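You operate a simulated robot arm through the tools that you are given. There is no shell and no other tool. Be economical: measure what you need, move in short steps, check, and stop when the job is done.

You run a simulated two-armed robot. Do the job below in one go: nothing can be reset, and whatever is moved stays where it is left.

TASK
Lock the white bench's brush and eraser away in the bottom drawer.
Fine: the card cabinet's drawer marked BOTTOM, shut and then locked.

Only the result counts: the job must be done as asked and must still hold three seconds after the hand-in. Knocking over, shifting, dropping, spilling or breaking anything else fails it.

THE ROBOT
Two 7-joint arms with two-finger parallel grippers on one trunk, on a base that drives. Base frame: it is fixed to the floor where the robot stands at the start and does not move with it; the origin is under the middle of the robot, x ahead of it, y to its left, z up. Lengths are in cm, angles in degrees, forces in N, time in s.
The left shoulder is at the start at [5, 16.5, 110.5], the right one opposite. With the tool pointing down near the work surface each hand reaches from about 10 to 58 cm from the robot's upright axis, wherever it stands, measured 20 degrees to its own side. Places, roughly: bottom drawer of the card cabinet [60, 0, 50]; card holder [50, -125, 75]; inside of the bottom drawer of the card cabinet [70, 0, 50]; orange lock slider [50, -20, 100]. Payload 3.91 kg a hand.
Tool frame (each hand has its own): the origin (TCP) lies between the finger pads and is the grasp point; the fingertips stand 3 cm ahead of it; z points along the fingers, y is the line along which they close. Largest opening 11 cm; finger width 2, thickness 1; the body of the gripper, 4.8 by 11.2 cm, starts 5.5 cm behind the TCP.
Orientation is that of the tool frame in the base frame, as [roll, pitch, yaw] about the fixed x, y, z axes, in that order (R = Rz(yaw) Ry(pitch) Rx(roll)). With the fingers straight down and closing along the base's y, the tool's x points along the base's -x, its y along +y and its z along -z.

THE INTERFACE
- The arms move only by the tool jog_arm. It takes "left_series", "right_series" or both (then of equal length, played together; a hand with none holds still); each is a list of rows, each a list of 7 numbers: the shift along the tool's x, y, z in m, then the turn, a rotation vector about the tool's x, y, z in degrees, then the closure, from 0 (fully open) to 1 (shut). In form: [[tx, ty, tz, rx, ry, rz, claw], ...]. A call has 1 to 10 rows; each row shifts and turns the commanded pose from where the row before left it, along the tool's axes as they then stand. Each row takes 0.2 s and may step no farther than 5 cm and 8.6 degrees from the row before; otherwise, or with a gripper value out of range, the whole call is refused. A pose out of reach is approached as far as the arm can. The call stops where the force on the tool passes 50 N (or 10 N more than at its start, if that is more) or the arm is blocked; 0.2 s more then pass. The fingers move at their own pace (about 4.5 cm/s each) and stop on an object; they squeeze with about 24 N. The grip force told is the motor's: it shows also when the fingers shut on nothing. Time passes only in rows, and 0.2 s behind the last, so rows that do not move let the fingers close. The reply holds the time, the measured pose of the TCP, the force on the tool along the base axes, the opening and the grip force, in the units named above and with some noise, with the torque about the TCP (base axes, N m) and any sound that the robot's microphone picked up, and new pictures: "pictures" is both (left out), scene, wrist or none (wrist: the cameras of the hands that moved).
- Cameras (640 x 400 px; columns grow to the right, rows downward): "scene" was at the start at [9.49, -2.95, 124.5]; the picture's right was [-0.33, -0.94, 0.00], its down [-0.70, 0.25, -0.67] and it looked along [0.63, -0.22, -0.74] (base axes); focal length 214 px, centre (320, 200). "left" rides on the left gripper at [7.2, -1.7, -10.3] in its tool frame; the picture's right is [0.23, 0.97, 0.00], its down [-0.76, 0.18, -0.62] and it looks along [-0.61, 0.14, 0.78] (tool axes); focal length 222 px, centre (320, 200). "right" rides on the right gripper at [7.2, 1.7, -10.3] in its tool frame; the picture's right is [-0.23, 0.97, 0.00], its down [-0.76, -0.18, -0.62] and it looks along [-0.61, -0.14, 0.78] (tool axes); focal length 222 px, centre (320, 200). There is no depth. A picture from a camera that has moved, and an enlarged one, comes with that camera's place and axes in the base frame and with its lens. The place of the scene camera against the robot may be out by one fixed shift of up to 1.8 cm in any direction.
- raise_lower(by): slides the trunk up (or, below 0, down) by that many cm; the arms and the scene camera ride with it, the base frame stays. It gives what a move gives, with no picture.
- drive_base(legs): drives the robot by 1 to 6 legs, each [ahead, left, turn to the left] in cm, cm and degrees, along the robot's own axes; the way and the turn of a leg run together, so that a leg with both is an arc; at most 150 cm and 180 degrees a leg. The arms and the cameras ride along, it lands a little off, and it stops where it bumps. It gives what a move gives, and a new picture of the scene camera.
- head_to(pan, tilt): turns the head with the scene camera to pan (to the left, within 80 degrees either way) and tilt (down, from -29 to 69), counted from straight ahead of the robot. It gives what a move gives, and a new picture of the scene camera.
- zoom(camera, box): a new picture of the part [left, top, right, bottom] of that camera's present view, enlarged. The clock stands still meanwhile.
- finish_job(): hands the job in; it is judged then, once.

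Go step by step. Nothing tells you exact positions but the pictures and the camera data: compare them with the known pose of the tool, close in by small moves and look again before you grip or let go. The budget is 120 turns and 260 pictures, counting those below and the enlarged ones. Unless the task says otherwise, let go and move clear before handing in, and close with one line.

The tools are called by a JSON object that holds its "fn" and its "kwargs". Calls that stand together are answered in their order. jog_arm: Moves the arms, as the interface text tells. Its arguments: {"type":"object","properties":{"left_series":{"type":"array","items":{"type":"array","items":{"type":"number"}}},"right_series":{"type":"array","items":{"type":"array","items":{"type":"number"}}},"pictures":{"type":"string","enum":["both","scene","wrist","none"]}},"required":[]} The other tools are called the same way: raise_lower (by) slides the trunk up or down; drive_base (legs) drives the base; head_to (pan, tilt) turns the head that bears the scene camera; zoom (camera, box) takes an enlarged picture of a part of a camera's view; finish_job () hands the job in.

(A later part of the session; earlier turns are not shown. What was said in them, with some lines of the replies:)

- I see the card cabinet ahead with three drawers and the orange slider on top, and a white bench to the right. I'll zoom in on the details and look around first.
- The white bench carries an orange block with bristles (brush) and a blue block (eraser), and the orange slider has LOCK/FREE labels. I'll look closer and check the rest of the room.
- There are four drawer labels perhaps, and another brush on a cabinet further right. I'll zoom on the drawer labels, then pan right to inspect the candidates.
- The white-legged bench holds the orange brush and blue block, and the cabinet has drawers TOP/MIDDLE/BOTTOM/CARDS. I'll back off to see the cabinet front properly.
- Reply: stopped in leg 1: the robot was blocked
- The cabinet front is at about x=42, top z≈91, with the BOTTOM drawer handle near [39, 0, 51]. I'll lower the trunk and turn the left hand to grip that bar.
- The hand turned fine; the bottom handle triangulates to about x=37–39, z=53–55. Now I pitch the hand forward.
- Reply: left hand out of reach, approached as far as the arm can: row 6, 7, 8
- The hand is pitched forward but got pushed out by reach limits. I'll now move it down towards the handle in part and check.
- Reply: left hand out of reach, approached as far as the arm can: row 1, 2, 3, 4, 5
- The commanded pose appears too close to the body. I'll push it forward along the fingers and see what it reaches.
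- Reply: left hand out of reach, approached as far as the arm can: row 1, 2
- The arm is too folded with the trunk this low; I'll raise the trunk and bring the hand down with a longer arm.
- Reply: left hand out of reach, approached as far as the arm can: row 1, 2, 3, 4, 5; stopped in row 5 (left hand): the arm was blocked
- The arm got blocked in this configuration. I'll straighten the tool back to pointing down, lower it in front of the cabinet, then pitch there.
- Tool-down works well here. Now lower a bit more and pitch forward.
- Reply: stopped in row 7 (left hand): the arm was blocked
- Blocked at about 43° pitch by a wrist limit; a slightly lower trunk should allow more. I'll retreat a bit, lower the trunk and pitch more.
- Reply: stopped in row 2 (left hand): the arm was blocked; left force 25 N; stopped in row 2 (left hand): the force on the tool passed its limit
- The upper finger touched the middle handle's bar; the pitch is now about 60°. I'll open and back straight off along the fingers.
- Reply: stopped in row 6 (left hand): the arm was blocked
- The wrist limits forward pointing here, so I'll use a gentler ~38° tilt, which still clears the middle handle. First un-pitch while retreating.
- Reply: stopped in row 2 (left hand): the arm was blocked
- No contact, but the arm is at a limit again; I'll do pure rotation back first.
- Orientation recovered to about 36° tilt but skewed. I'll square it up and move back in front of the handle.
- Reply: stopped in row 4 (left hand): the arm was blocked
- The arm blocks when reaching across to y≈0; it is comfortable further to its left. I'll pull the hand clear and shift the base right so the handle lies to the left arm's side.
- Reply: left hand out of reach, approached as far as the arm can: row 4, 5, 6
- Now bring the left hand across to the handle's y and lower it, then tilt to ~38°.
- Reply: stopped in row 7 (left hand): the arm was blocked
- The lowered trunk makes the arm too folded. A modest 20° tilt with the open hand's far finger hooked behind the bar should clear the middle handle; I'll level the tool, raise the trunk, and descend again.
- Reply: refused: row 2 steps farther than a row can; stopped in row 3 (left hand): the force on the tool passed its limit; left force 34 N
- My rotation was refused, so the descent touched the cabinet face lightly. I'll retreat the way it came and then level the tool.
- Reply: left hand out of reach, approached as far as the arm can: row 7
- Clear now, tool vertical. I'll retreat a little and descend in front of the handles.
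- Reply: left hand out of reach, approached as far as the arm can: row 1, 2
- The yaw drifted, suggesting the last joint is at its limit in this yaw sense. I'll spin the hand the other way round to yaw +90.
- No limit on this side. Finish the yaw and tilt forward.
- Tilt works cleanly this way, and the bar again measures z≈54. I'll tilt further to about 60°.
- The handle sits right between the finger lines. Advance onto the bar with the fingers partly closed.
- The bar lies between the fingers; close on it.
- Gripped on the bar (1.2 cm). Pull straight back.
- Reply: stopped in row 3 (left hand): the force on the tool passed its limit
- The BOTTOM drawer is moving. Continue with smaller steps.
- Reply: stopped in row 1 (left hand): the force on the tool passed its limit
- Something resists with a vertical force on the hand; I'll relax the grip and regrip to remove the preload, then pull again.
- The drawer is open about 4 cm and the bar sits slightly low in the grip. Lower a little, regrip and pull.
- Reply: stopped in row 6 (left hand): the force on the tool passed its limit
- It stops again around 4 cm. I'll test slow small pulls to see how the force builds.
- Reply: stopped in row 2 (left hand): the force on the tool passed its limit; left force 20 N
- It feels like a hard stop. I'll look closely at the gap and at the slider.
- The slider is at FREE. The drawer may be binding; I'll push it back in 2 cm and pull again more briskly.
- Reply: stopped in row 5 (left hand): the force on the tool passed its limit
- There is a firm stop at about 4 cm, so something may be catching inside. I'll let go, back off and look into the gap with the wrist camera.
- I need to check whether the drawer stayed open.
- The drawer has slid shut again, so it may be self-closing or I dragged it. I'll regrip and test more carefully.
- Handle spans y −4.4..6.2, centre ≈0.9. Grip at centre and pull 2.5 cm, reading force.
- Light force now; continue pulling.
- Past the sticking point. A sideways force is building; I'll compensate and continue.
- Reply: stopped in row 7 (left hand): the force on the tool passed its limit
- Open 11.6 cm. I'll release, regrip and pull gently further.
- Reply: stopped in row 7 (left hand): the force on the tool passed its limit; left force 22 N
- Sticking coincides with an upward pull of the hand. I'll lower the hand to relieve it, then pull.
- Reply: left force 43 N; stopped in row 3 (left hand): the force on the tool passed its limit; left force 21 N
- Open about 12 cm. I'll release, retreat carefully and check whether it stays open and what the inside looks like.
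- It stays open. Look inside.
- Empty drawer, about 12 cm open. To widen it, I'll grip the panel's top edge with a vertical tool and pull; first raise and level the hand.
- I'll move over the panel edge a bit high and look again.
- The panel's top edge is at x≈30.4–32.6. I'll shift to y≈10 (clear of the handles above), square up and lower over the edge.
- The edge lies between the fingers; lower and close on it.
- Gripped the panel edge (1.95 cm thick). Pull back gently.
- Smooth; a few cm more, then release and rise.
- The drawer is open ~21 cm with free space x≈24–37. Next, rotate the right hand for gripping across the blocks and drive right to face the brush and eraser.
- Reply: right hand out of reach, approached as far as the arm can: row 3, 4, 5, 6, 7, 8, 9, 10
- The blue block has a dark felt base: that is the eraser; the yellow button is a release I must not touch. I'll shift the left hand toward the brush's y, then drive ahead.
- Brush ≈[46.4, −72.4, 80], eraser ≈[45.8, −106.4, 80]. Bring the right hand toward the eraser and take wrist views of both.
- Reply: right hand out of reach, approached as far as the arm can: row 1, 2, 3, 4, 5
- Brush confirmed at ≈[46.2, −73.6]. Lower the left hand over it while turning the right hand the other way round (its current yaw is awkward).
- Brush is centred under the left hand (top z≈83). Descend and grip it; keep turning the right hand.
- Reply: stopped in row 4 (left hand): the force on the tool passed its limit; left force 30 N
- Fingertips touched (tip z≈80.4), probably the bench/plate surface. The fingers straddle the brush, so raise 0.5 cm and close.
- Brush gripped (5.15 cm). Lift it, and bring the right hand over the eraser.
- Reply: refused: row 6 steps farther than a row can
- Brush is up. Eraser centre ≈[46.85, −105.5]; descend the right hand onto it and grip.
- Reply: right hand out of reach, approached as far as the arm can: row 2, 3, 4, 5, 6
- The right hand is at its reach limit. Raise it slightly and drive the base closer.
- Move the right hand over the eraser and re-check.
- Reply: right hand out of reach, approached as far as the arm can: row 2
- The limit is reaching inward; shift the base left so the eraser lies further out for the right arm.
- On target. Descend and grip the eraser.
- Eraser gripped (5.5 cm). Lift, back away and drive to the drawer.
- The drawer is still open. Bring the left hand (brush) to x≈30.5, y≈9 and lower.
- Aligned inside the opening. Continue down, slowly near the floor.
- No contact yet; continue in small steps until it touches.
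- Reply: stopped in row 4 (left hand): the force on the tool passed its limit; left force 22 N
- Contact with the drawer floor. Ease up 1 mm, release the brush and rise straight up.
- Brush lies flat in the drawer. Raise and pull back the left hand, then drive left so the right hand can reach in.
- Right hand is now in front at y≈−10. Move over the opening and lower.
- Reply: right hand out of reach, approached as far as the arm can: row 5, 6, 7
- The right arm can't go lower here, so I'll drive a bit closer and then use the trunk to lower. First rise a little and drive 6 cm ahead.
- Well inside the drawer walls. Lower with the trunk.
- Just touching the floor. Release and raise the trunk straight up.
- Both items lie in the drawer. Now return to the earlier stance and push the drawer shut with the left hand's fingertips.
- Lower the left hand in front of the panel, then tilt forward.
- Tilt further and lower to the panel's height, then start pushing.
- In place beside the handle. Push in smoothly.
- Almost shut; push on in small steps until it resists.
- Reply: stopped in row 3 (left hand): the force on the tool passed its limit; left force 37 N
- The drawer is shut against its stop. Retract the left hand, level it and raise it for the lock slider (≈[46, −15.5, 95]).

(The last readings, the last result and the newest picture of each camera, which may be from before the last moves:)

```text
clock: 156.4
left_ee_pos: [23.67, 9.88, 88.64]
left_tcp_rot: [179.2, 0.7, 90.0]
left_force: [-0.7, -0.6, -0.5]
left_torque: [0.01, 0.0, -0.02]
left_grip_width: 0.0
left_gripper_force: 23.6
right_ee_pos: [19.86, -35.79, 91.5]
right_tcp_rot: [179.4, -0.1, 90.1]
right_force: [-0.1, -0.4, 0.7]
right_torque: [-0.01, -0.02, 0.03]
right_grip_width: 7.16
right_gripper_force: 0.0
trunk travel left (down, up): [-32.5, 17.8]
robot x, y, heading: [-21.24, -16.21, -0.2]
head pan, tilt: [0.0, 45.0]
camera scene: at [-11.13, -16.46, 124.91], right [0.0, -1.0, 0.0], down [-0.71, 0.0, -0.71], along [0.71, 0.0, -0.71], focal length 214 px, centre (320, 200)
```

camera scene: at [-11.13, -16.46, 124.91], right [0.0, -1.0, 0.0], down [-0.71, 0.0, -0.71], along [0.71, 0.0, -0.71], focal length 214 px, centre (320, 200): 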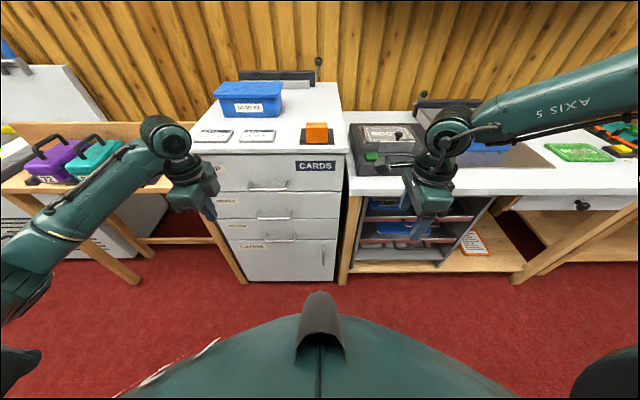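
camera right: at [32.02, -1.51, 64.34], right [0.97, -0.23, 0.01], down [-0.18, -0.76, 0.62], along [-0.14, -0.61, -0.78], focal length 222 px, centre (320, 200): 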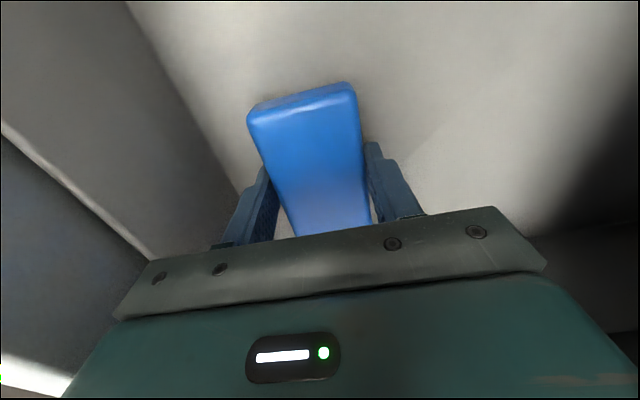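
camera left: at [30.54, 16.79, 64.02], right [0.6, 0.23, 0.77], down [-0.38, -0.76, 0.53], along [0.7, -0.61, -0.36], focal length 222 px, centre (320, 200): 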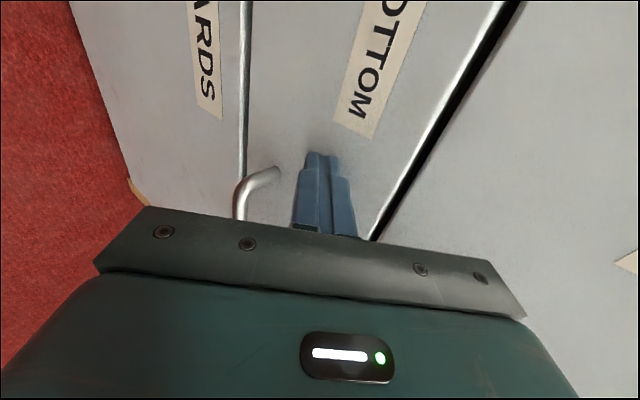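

Raise both hands, then drive so the left hand is in front of the slider.

{"fn": "jog_arm", "kwargs": {"left_series": [[0, 0, -0.045, 0, 0, 0, 1], [0, 0, -0.045, 0, 0, 0, 1], [0, 0, -0.045, 0, 0, 0, 1], [0, 0, -0.045, 0, 0, 0, 1]], "right_series": [[0, -0.03, -0.03, 0, 0, 0, 0.35], [0, -0.03, -0.03, 0, 0, 0, 0.35], [0, 0, -0.04, 0, 0, 0, 0.35], [0, 0, -0.04, 0, 0, 0, 0.35]], "pictures": "none"}}

{"fn": "drive_base", "kwargs": {"legs": [[0, -23, 0], [15, 0, 0]]}}

```text
clock: 157.4
left_ee_pos: [23.3, 10.09, 106.8]
left_tcp_rot: [179.3, 0.5, 90.1]
left_force: [-0.3, -0.1, -0.9]
left_torque: [-0.03, 0.0, 0.02]
left_grip_width: 0.0
left_gripper_force: 23.8
right_ee_pos: [13.54, -35.8, 105.58]
right_tcp_rot: [179.5, -0.1, 90.1]
right_force: [-0.3, 0.5, 0.0]
right_torque: [0.01, -0.02, 0.03]
right_grip_width: 7.16
right_gripper_force: 0.0
trunk travel left (down, up): [-32.5, 17.8]
robot x, y, heading: [-21.37, -16.2, -0.3]
head pan, tilt: [0.0, 45.0]
```

```text
clock: 160.1
left_ee_pos: [38.37, -13.02, 106.62]
left_tcp_rot: [179.1, 0.5, 90.0]
left_force: [0.8, 0.5, 0.1]
left_torque: [-0.02, -0.01, 0.0]
left_grip_width: 0.0
left_gripper_force: 24.3
right_ee_pos: [28.53, -58.76, 105.48]
right_tcp_rot: [179.6, -0.1, 90.0]
right_force: [0.8, -0.7, 0.4]
right_torque: [-0.02, -0.01, 0.02]
right_grip_width: 7.17
right_gripper_force: 0.2
trunk travel left (down, up): [-32.5, 17.8]
robot x, y, heading: [-6.61, -39.18, 0.0]
head pan, tilt: [0.0, 45.0]
camera scene: at [3.77, -39.48, 124.9], right [0.0, -1.0, 0.0], down [-0.71, 0.0, -0.71], along [0.71, 0.0, -0.71], focal length 214 px, centre (320, 200)
```

scene: 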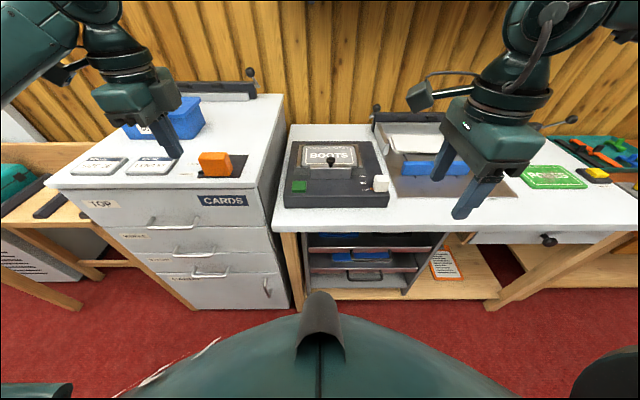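

{"fn": "zoom", "kwargs": {"camera": "left", "box": [0, 0, 640, 400]}}

{"fn": "zoom", "kwargs": {"camera": "scene", "box": [130, 130, 290, 230]}}

```text
1.00 times, centred on (320, 200) of left
camera zoom: at [36.38, -5.75, 116.83], right [0.97, 0.23, 0.01], down [0.17, -0.76, 0.63], along [0.15, -0.61, -0.77], focal length 222 px, centre (320, 200)
```

zoom: 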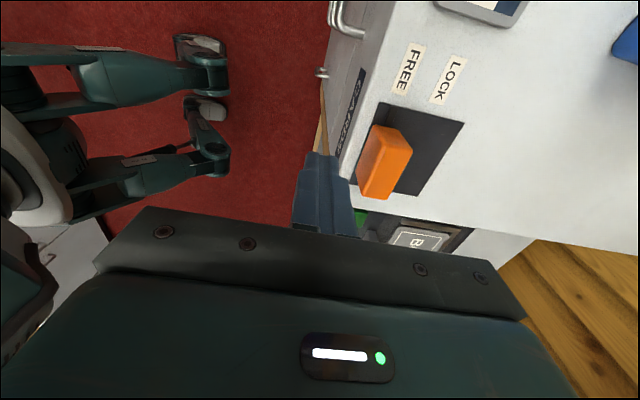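

```text
4.00 times, centred on (210, 180) of scene
camera zoom: at [3.77, -39.48, 124.9], right [0.0, -1.0, 0.0], down [-0.71, 0.0, -0.71], along [0.71, 0.0, -0.71], focal length 858 px, centre (760, 280)
```

zoom: 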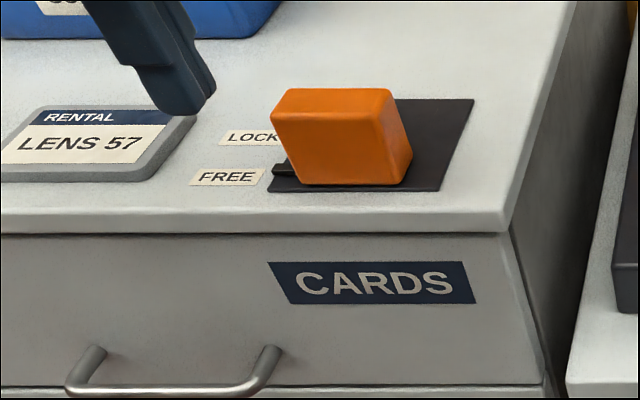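

The slider's near face is at about x=43.5, y≈−15. Lower the closed fingers in front of it and push towards LOCK (away).

{"fn": "jog_arm", "kwargs": {"left_series": [[-0.011, 0, 0.032, 0, 0, 0, 1], [-0.011, 0, 0.032, 0, 0, 0, 1], [0, 0, 0.032, 0, 0, 0, 1]], "pictures": "both"}}

```text
clock: 160.9
left_ee_pos: [38.49, -15.18, 97.14]
left_tcp_rot: [178.9, 0.5, 90.0]
left_force: [0.4, -0.1, -0.7]
left_torque: [-0.01, 0.02, -0.04]
left_grip_width: 0.0
left_gripper_force: 23.6
right_ee_pos: [28.56, -58.69, 105.65]
right_tcp_rot: [179.5, 0.0, 90.0]
right_force: [0.2, 0.1, -0.1]
right_torque: [-0.01, 0.03, 0.03]
right_grip_width: 7.18
right_gripper_force: 0.1
trunk travel left (down, up): [-32.5, 17.8]
robot x, y, heading: [-6.18, -39.22, -0.1]
head pan, tilt: [0.0, 45.0]
camera scene: at [3.72, -39.46, 124.92], right [0.0, -1.0, 0.0], down [-0.71, 0.0, -0.71], along [0.71, 0.0, -0.71], focal length 214 px, centre (320, 200)
camera left: at [36.49, -8.01, 107.29], right [0.97, 0.23, 0.01], down [0.17, -0.76, 0.63], along [0.16, -0.61, -0.77], focal length 222 px, centre (320, 200)
```

scene: 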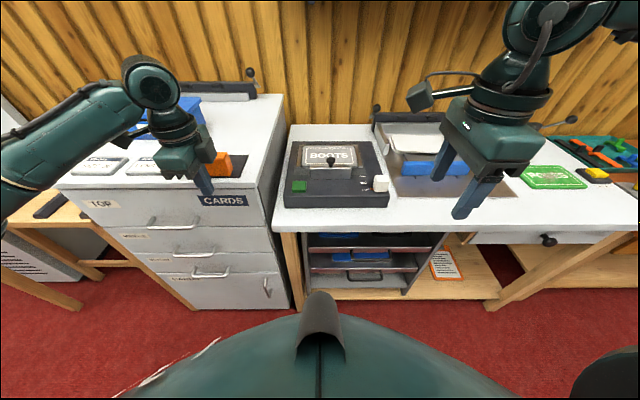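
left: 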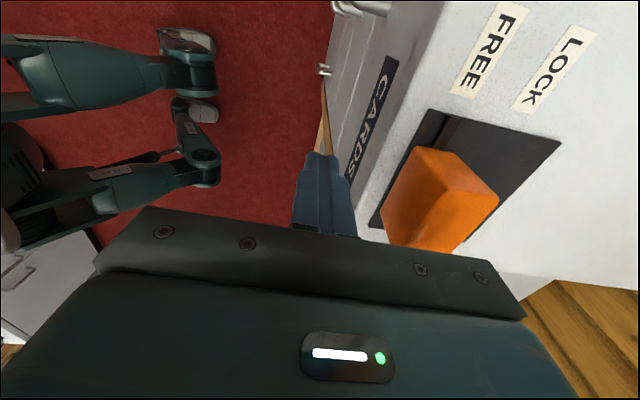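

{"fn": "jog_arm", "kwargs": {"left_series": [[0, 0.01, 0, 0, 0, 0, 1], [0, 0.01, 0, 0, 0, 0, 1], [0, 0.008, 0, 0, 0, 0, 1], [0, 0.006, 0, 0, 0, 0, 1], [0, 0.006, 0, 0, 0, 0, 1], [0, 0.006, 0, 0, 0, 0, 1], [0, 0.006, 0, 0, 0, 0, 1]], "pictures": "wrist"}}

```text
clock: 162.5
left_ee_pos: [43.67, -15.24, 97.12]
left_tcp_rot: [179.2, 0.4, 90.2]
left_force: [-1.2, 1.6, -0.7]
left_torque: [0.01, 0.02, 0.02]
left_grip_width: 0.0
left_gripper_force: 23.6
right_ee_pos: [28.57, -58.7, 105.63]
right_tcp_rot: [179.4, -0.1, 90.0]
right_force: [-0.3, 0.4, 0.0]
right_torque: [0.03, -0.05, -0.02]
right_grip_width: 7.15
right_gripper_force: 0.2
trunk travel left (down, up): [-32.5, 17.8]
robot x, y, heading: [-6.25, -38.64, 0.1]
head pan, tilt: [0.0, 45.0]
camera left: at [41.68, -8.0, 107.33], right [0.97, 0.23, 0.01], down [0.17, -0.76, 0.63], along [0.15, -0.61, -0.77], focal length 222 px, centre (320, 200)
```

left: 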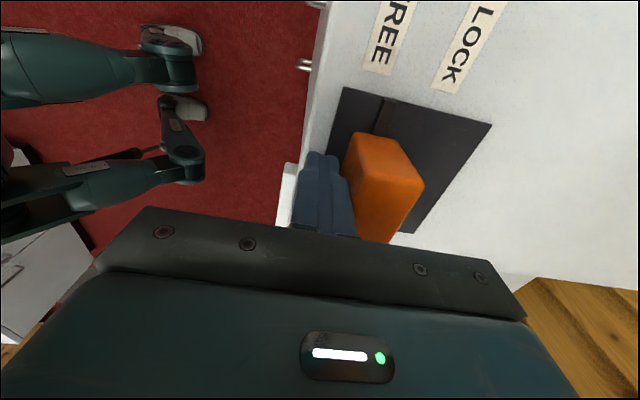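

Contact and moving. Continue toward LOCK.

{"fn": "jog_arm", "kwargs": {"left_series": [[0, 0.006, 0, 0, 0, 0, 1], [0, 0.006, 0, 0, 0, 0, 1], [0, 0.006, 0, 0, 0, 0, 1], [0, 0.006, 0, 0, 0, 0, 1], [0, 0.006, 0, 0, 0, 0, 1], [0, 0.006, 0, 0, 0, 0, 1]], "pictures": "wrist"}}

```text
clock: 164.1
left_ee_pos: [46.56, -15.33, 97.19]
left_tcp_rot: [-180.0, 0.2, 89.8]
left_force: [-18.6, -0.3, 5.9]
left_torque: [0.07, -0.48, 0.19]
left_grip_width: 0.0
left_gripper_force: 23.9
right_ee_pos: [28.21, -58.67, 105.69]
right_tcp_rot: [179.2, -0.1, 90.1]
right_force: [-0.9, 0.2, 0.7]
right_torque: [0.01, -0.01, 0.01]
right_grip_width: 7.15
right_gripper_force: 0.1
trunk travel left (down, up): [-32.5, 17.8]
robot x, y, heading: [-6.63, -39.12, -0.0]
head pan, tilt: [0.0, 45.0]
stopped in row 6 (left hand): the force on the tool passed its limit (the readings are from after the stop); the commanded pose is now the measured one
camera left: at [44.73, -8.07, 107.49], right [0.97, 0.22, 0.0], down [0.17, -0.76, 0.63], along [0.14, -0.61, -0.78], focal length 222 px, centre (320, 200)
```

left: 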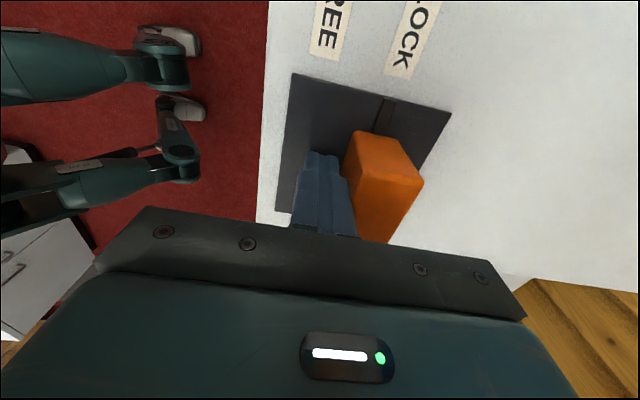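

The pointer is aligned with LOCK and it hit its stop. Back off, rise and verify.

{"fn": "jog_arm", "kwargs": {"left_series": [[0, -0.02, 0, 0, 0, 0, 1], [0, -0.03, 0, 0, 0, 0, 1], [0, -0.03, -0.02, 0, 0, 0, 1], [0, -0.02, -0.04, 0, 0, 0, 1], [0, 0, -0.04, 0, 0, 0, 1]], "pictures": "none"}}

{"fn": "drive_base", "kwargs": {"legs": [[-15, 0, 0], [0, 18, 0]]}}

{"fn": "zoom", "kwargs": {"camera": "scene", "box": [180, 70, 380, 290]}}

{"fn": "zoom", "kwargs": {"camera": "scene", "box": [260, 100, 370, 170]}}

```text
clock: 165.3
left_ee_pos: [36.7, -15.21, 107.05]
left_tcp_rot: [179.9, 0.3, 89.8]
left_force: [0.0, -0.2, 0.8]
left_torque: [0.02, 0.02, -0.01]
left_grip_width: 0.0
left_gripper_force: 24.3
right_ee_pos: [28.57, -58.78, 105.51]
right_tcp_rot: [179.5, -0.1, 90.0]
right_force: [0.6, -1.2, 0.3]
right_torque: [0.0, -0.01, -0.03]
right_grip_width: 7.16
right_gripper_force: 0.0
trunk travel left (down, up): [-32.5, 17.8]
robot x, y, heading: [-6.72, -39.15, -0.1]
head pan, tilt: [0.0, 45.0]
```

```text
clock: 167.8
left_ee_pos: [21.78, 2.82, 106.87]
left_tcp_rot: [-180.0, 0.3, 89.8]
left_force: [-0.9, -0.6, -0.3]
left_torque: [-0.01, -0.01, -0.01]
left_grip_width: 0.0
left_gripper_force: 24.3
right_ee_pos: [13.42, -40.8, 105.62]
right_tcp_rot: [179.5, -0.1, 90.0]
right_force: [-0.1, 0.9, -0.6]
right_torque: [-0.05, 0.02, 0.0]
right_grip_width: 7.15
right_gripper_force: 0.2
trunk travel left (down, up): [-32.5, 17.8]
robot x, y, heading: [-21.34, -21.32, 0.0]
head pan, tilt: [0.0, 45.0]
camera scene: at [-11.48, -21.46, 124.91], right [0.0, -1.0, 0.0], down [-0.71, 0.0, -0.71], along [0.71, 0.0, -0.71], focal length 214 px, centre (320, 200)
```

scene: 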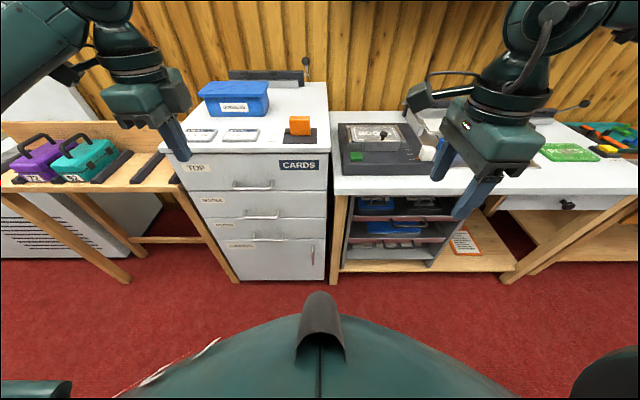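

```text
1.82 times, centred on (280, 180) of scene
camera zoom: at [-11.48, -21.46, 124.91], right [0.0, -1.0, 0.0], down [-0.71, 0.0, -0.71], along [0.71, 0.0, -0.71], focal length 390 px, centre (393, 236)
```

zoom: 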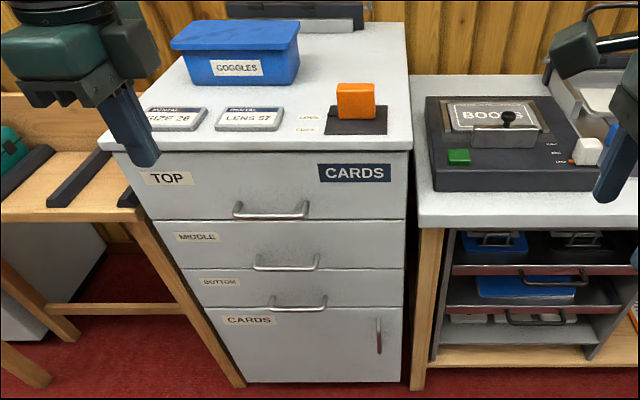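

```text
5.71 times, centred on (315, 135) of scene
camera zoom: at [-11.48, -21.46, 124.91], right [0.0, -1.0, 0.0], down [-0.71, 0.0, -0.71], along [0.71, 0.0, -0.71], focal length 1226 px, centre (349, 571)
```

zoom: 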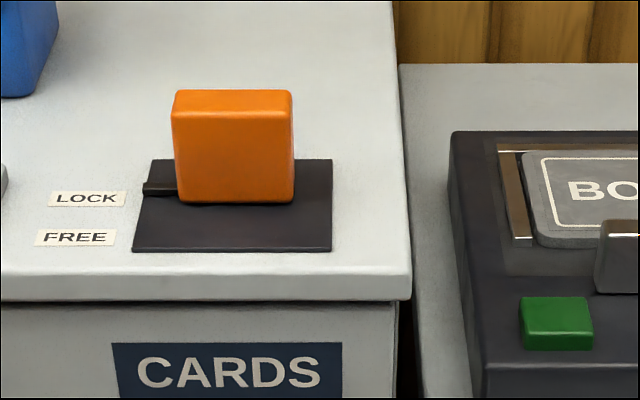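

The slider's pointer is on LOCK, all the drawers are flush, and both hands are clear with nothing disturbed. I'm handing in.

{"fn": "finish_job", "kwargs": {}}

```text
The job is handed in.
```

The white bench's brush and eraser are in the card cabinet's BOTTOM drawer, which is shut with the slider at LOCK; I didn't pull on it afterwards to test the lock.
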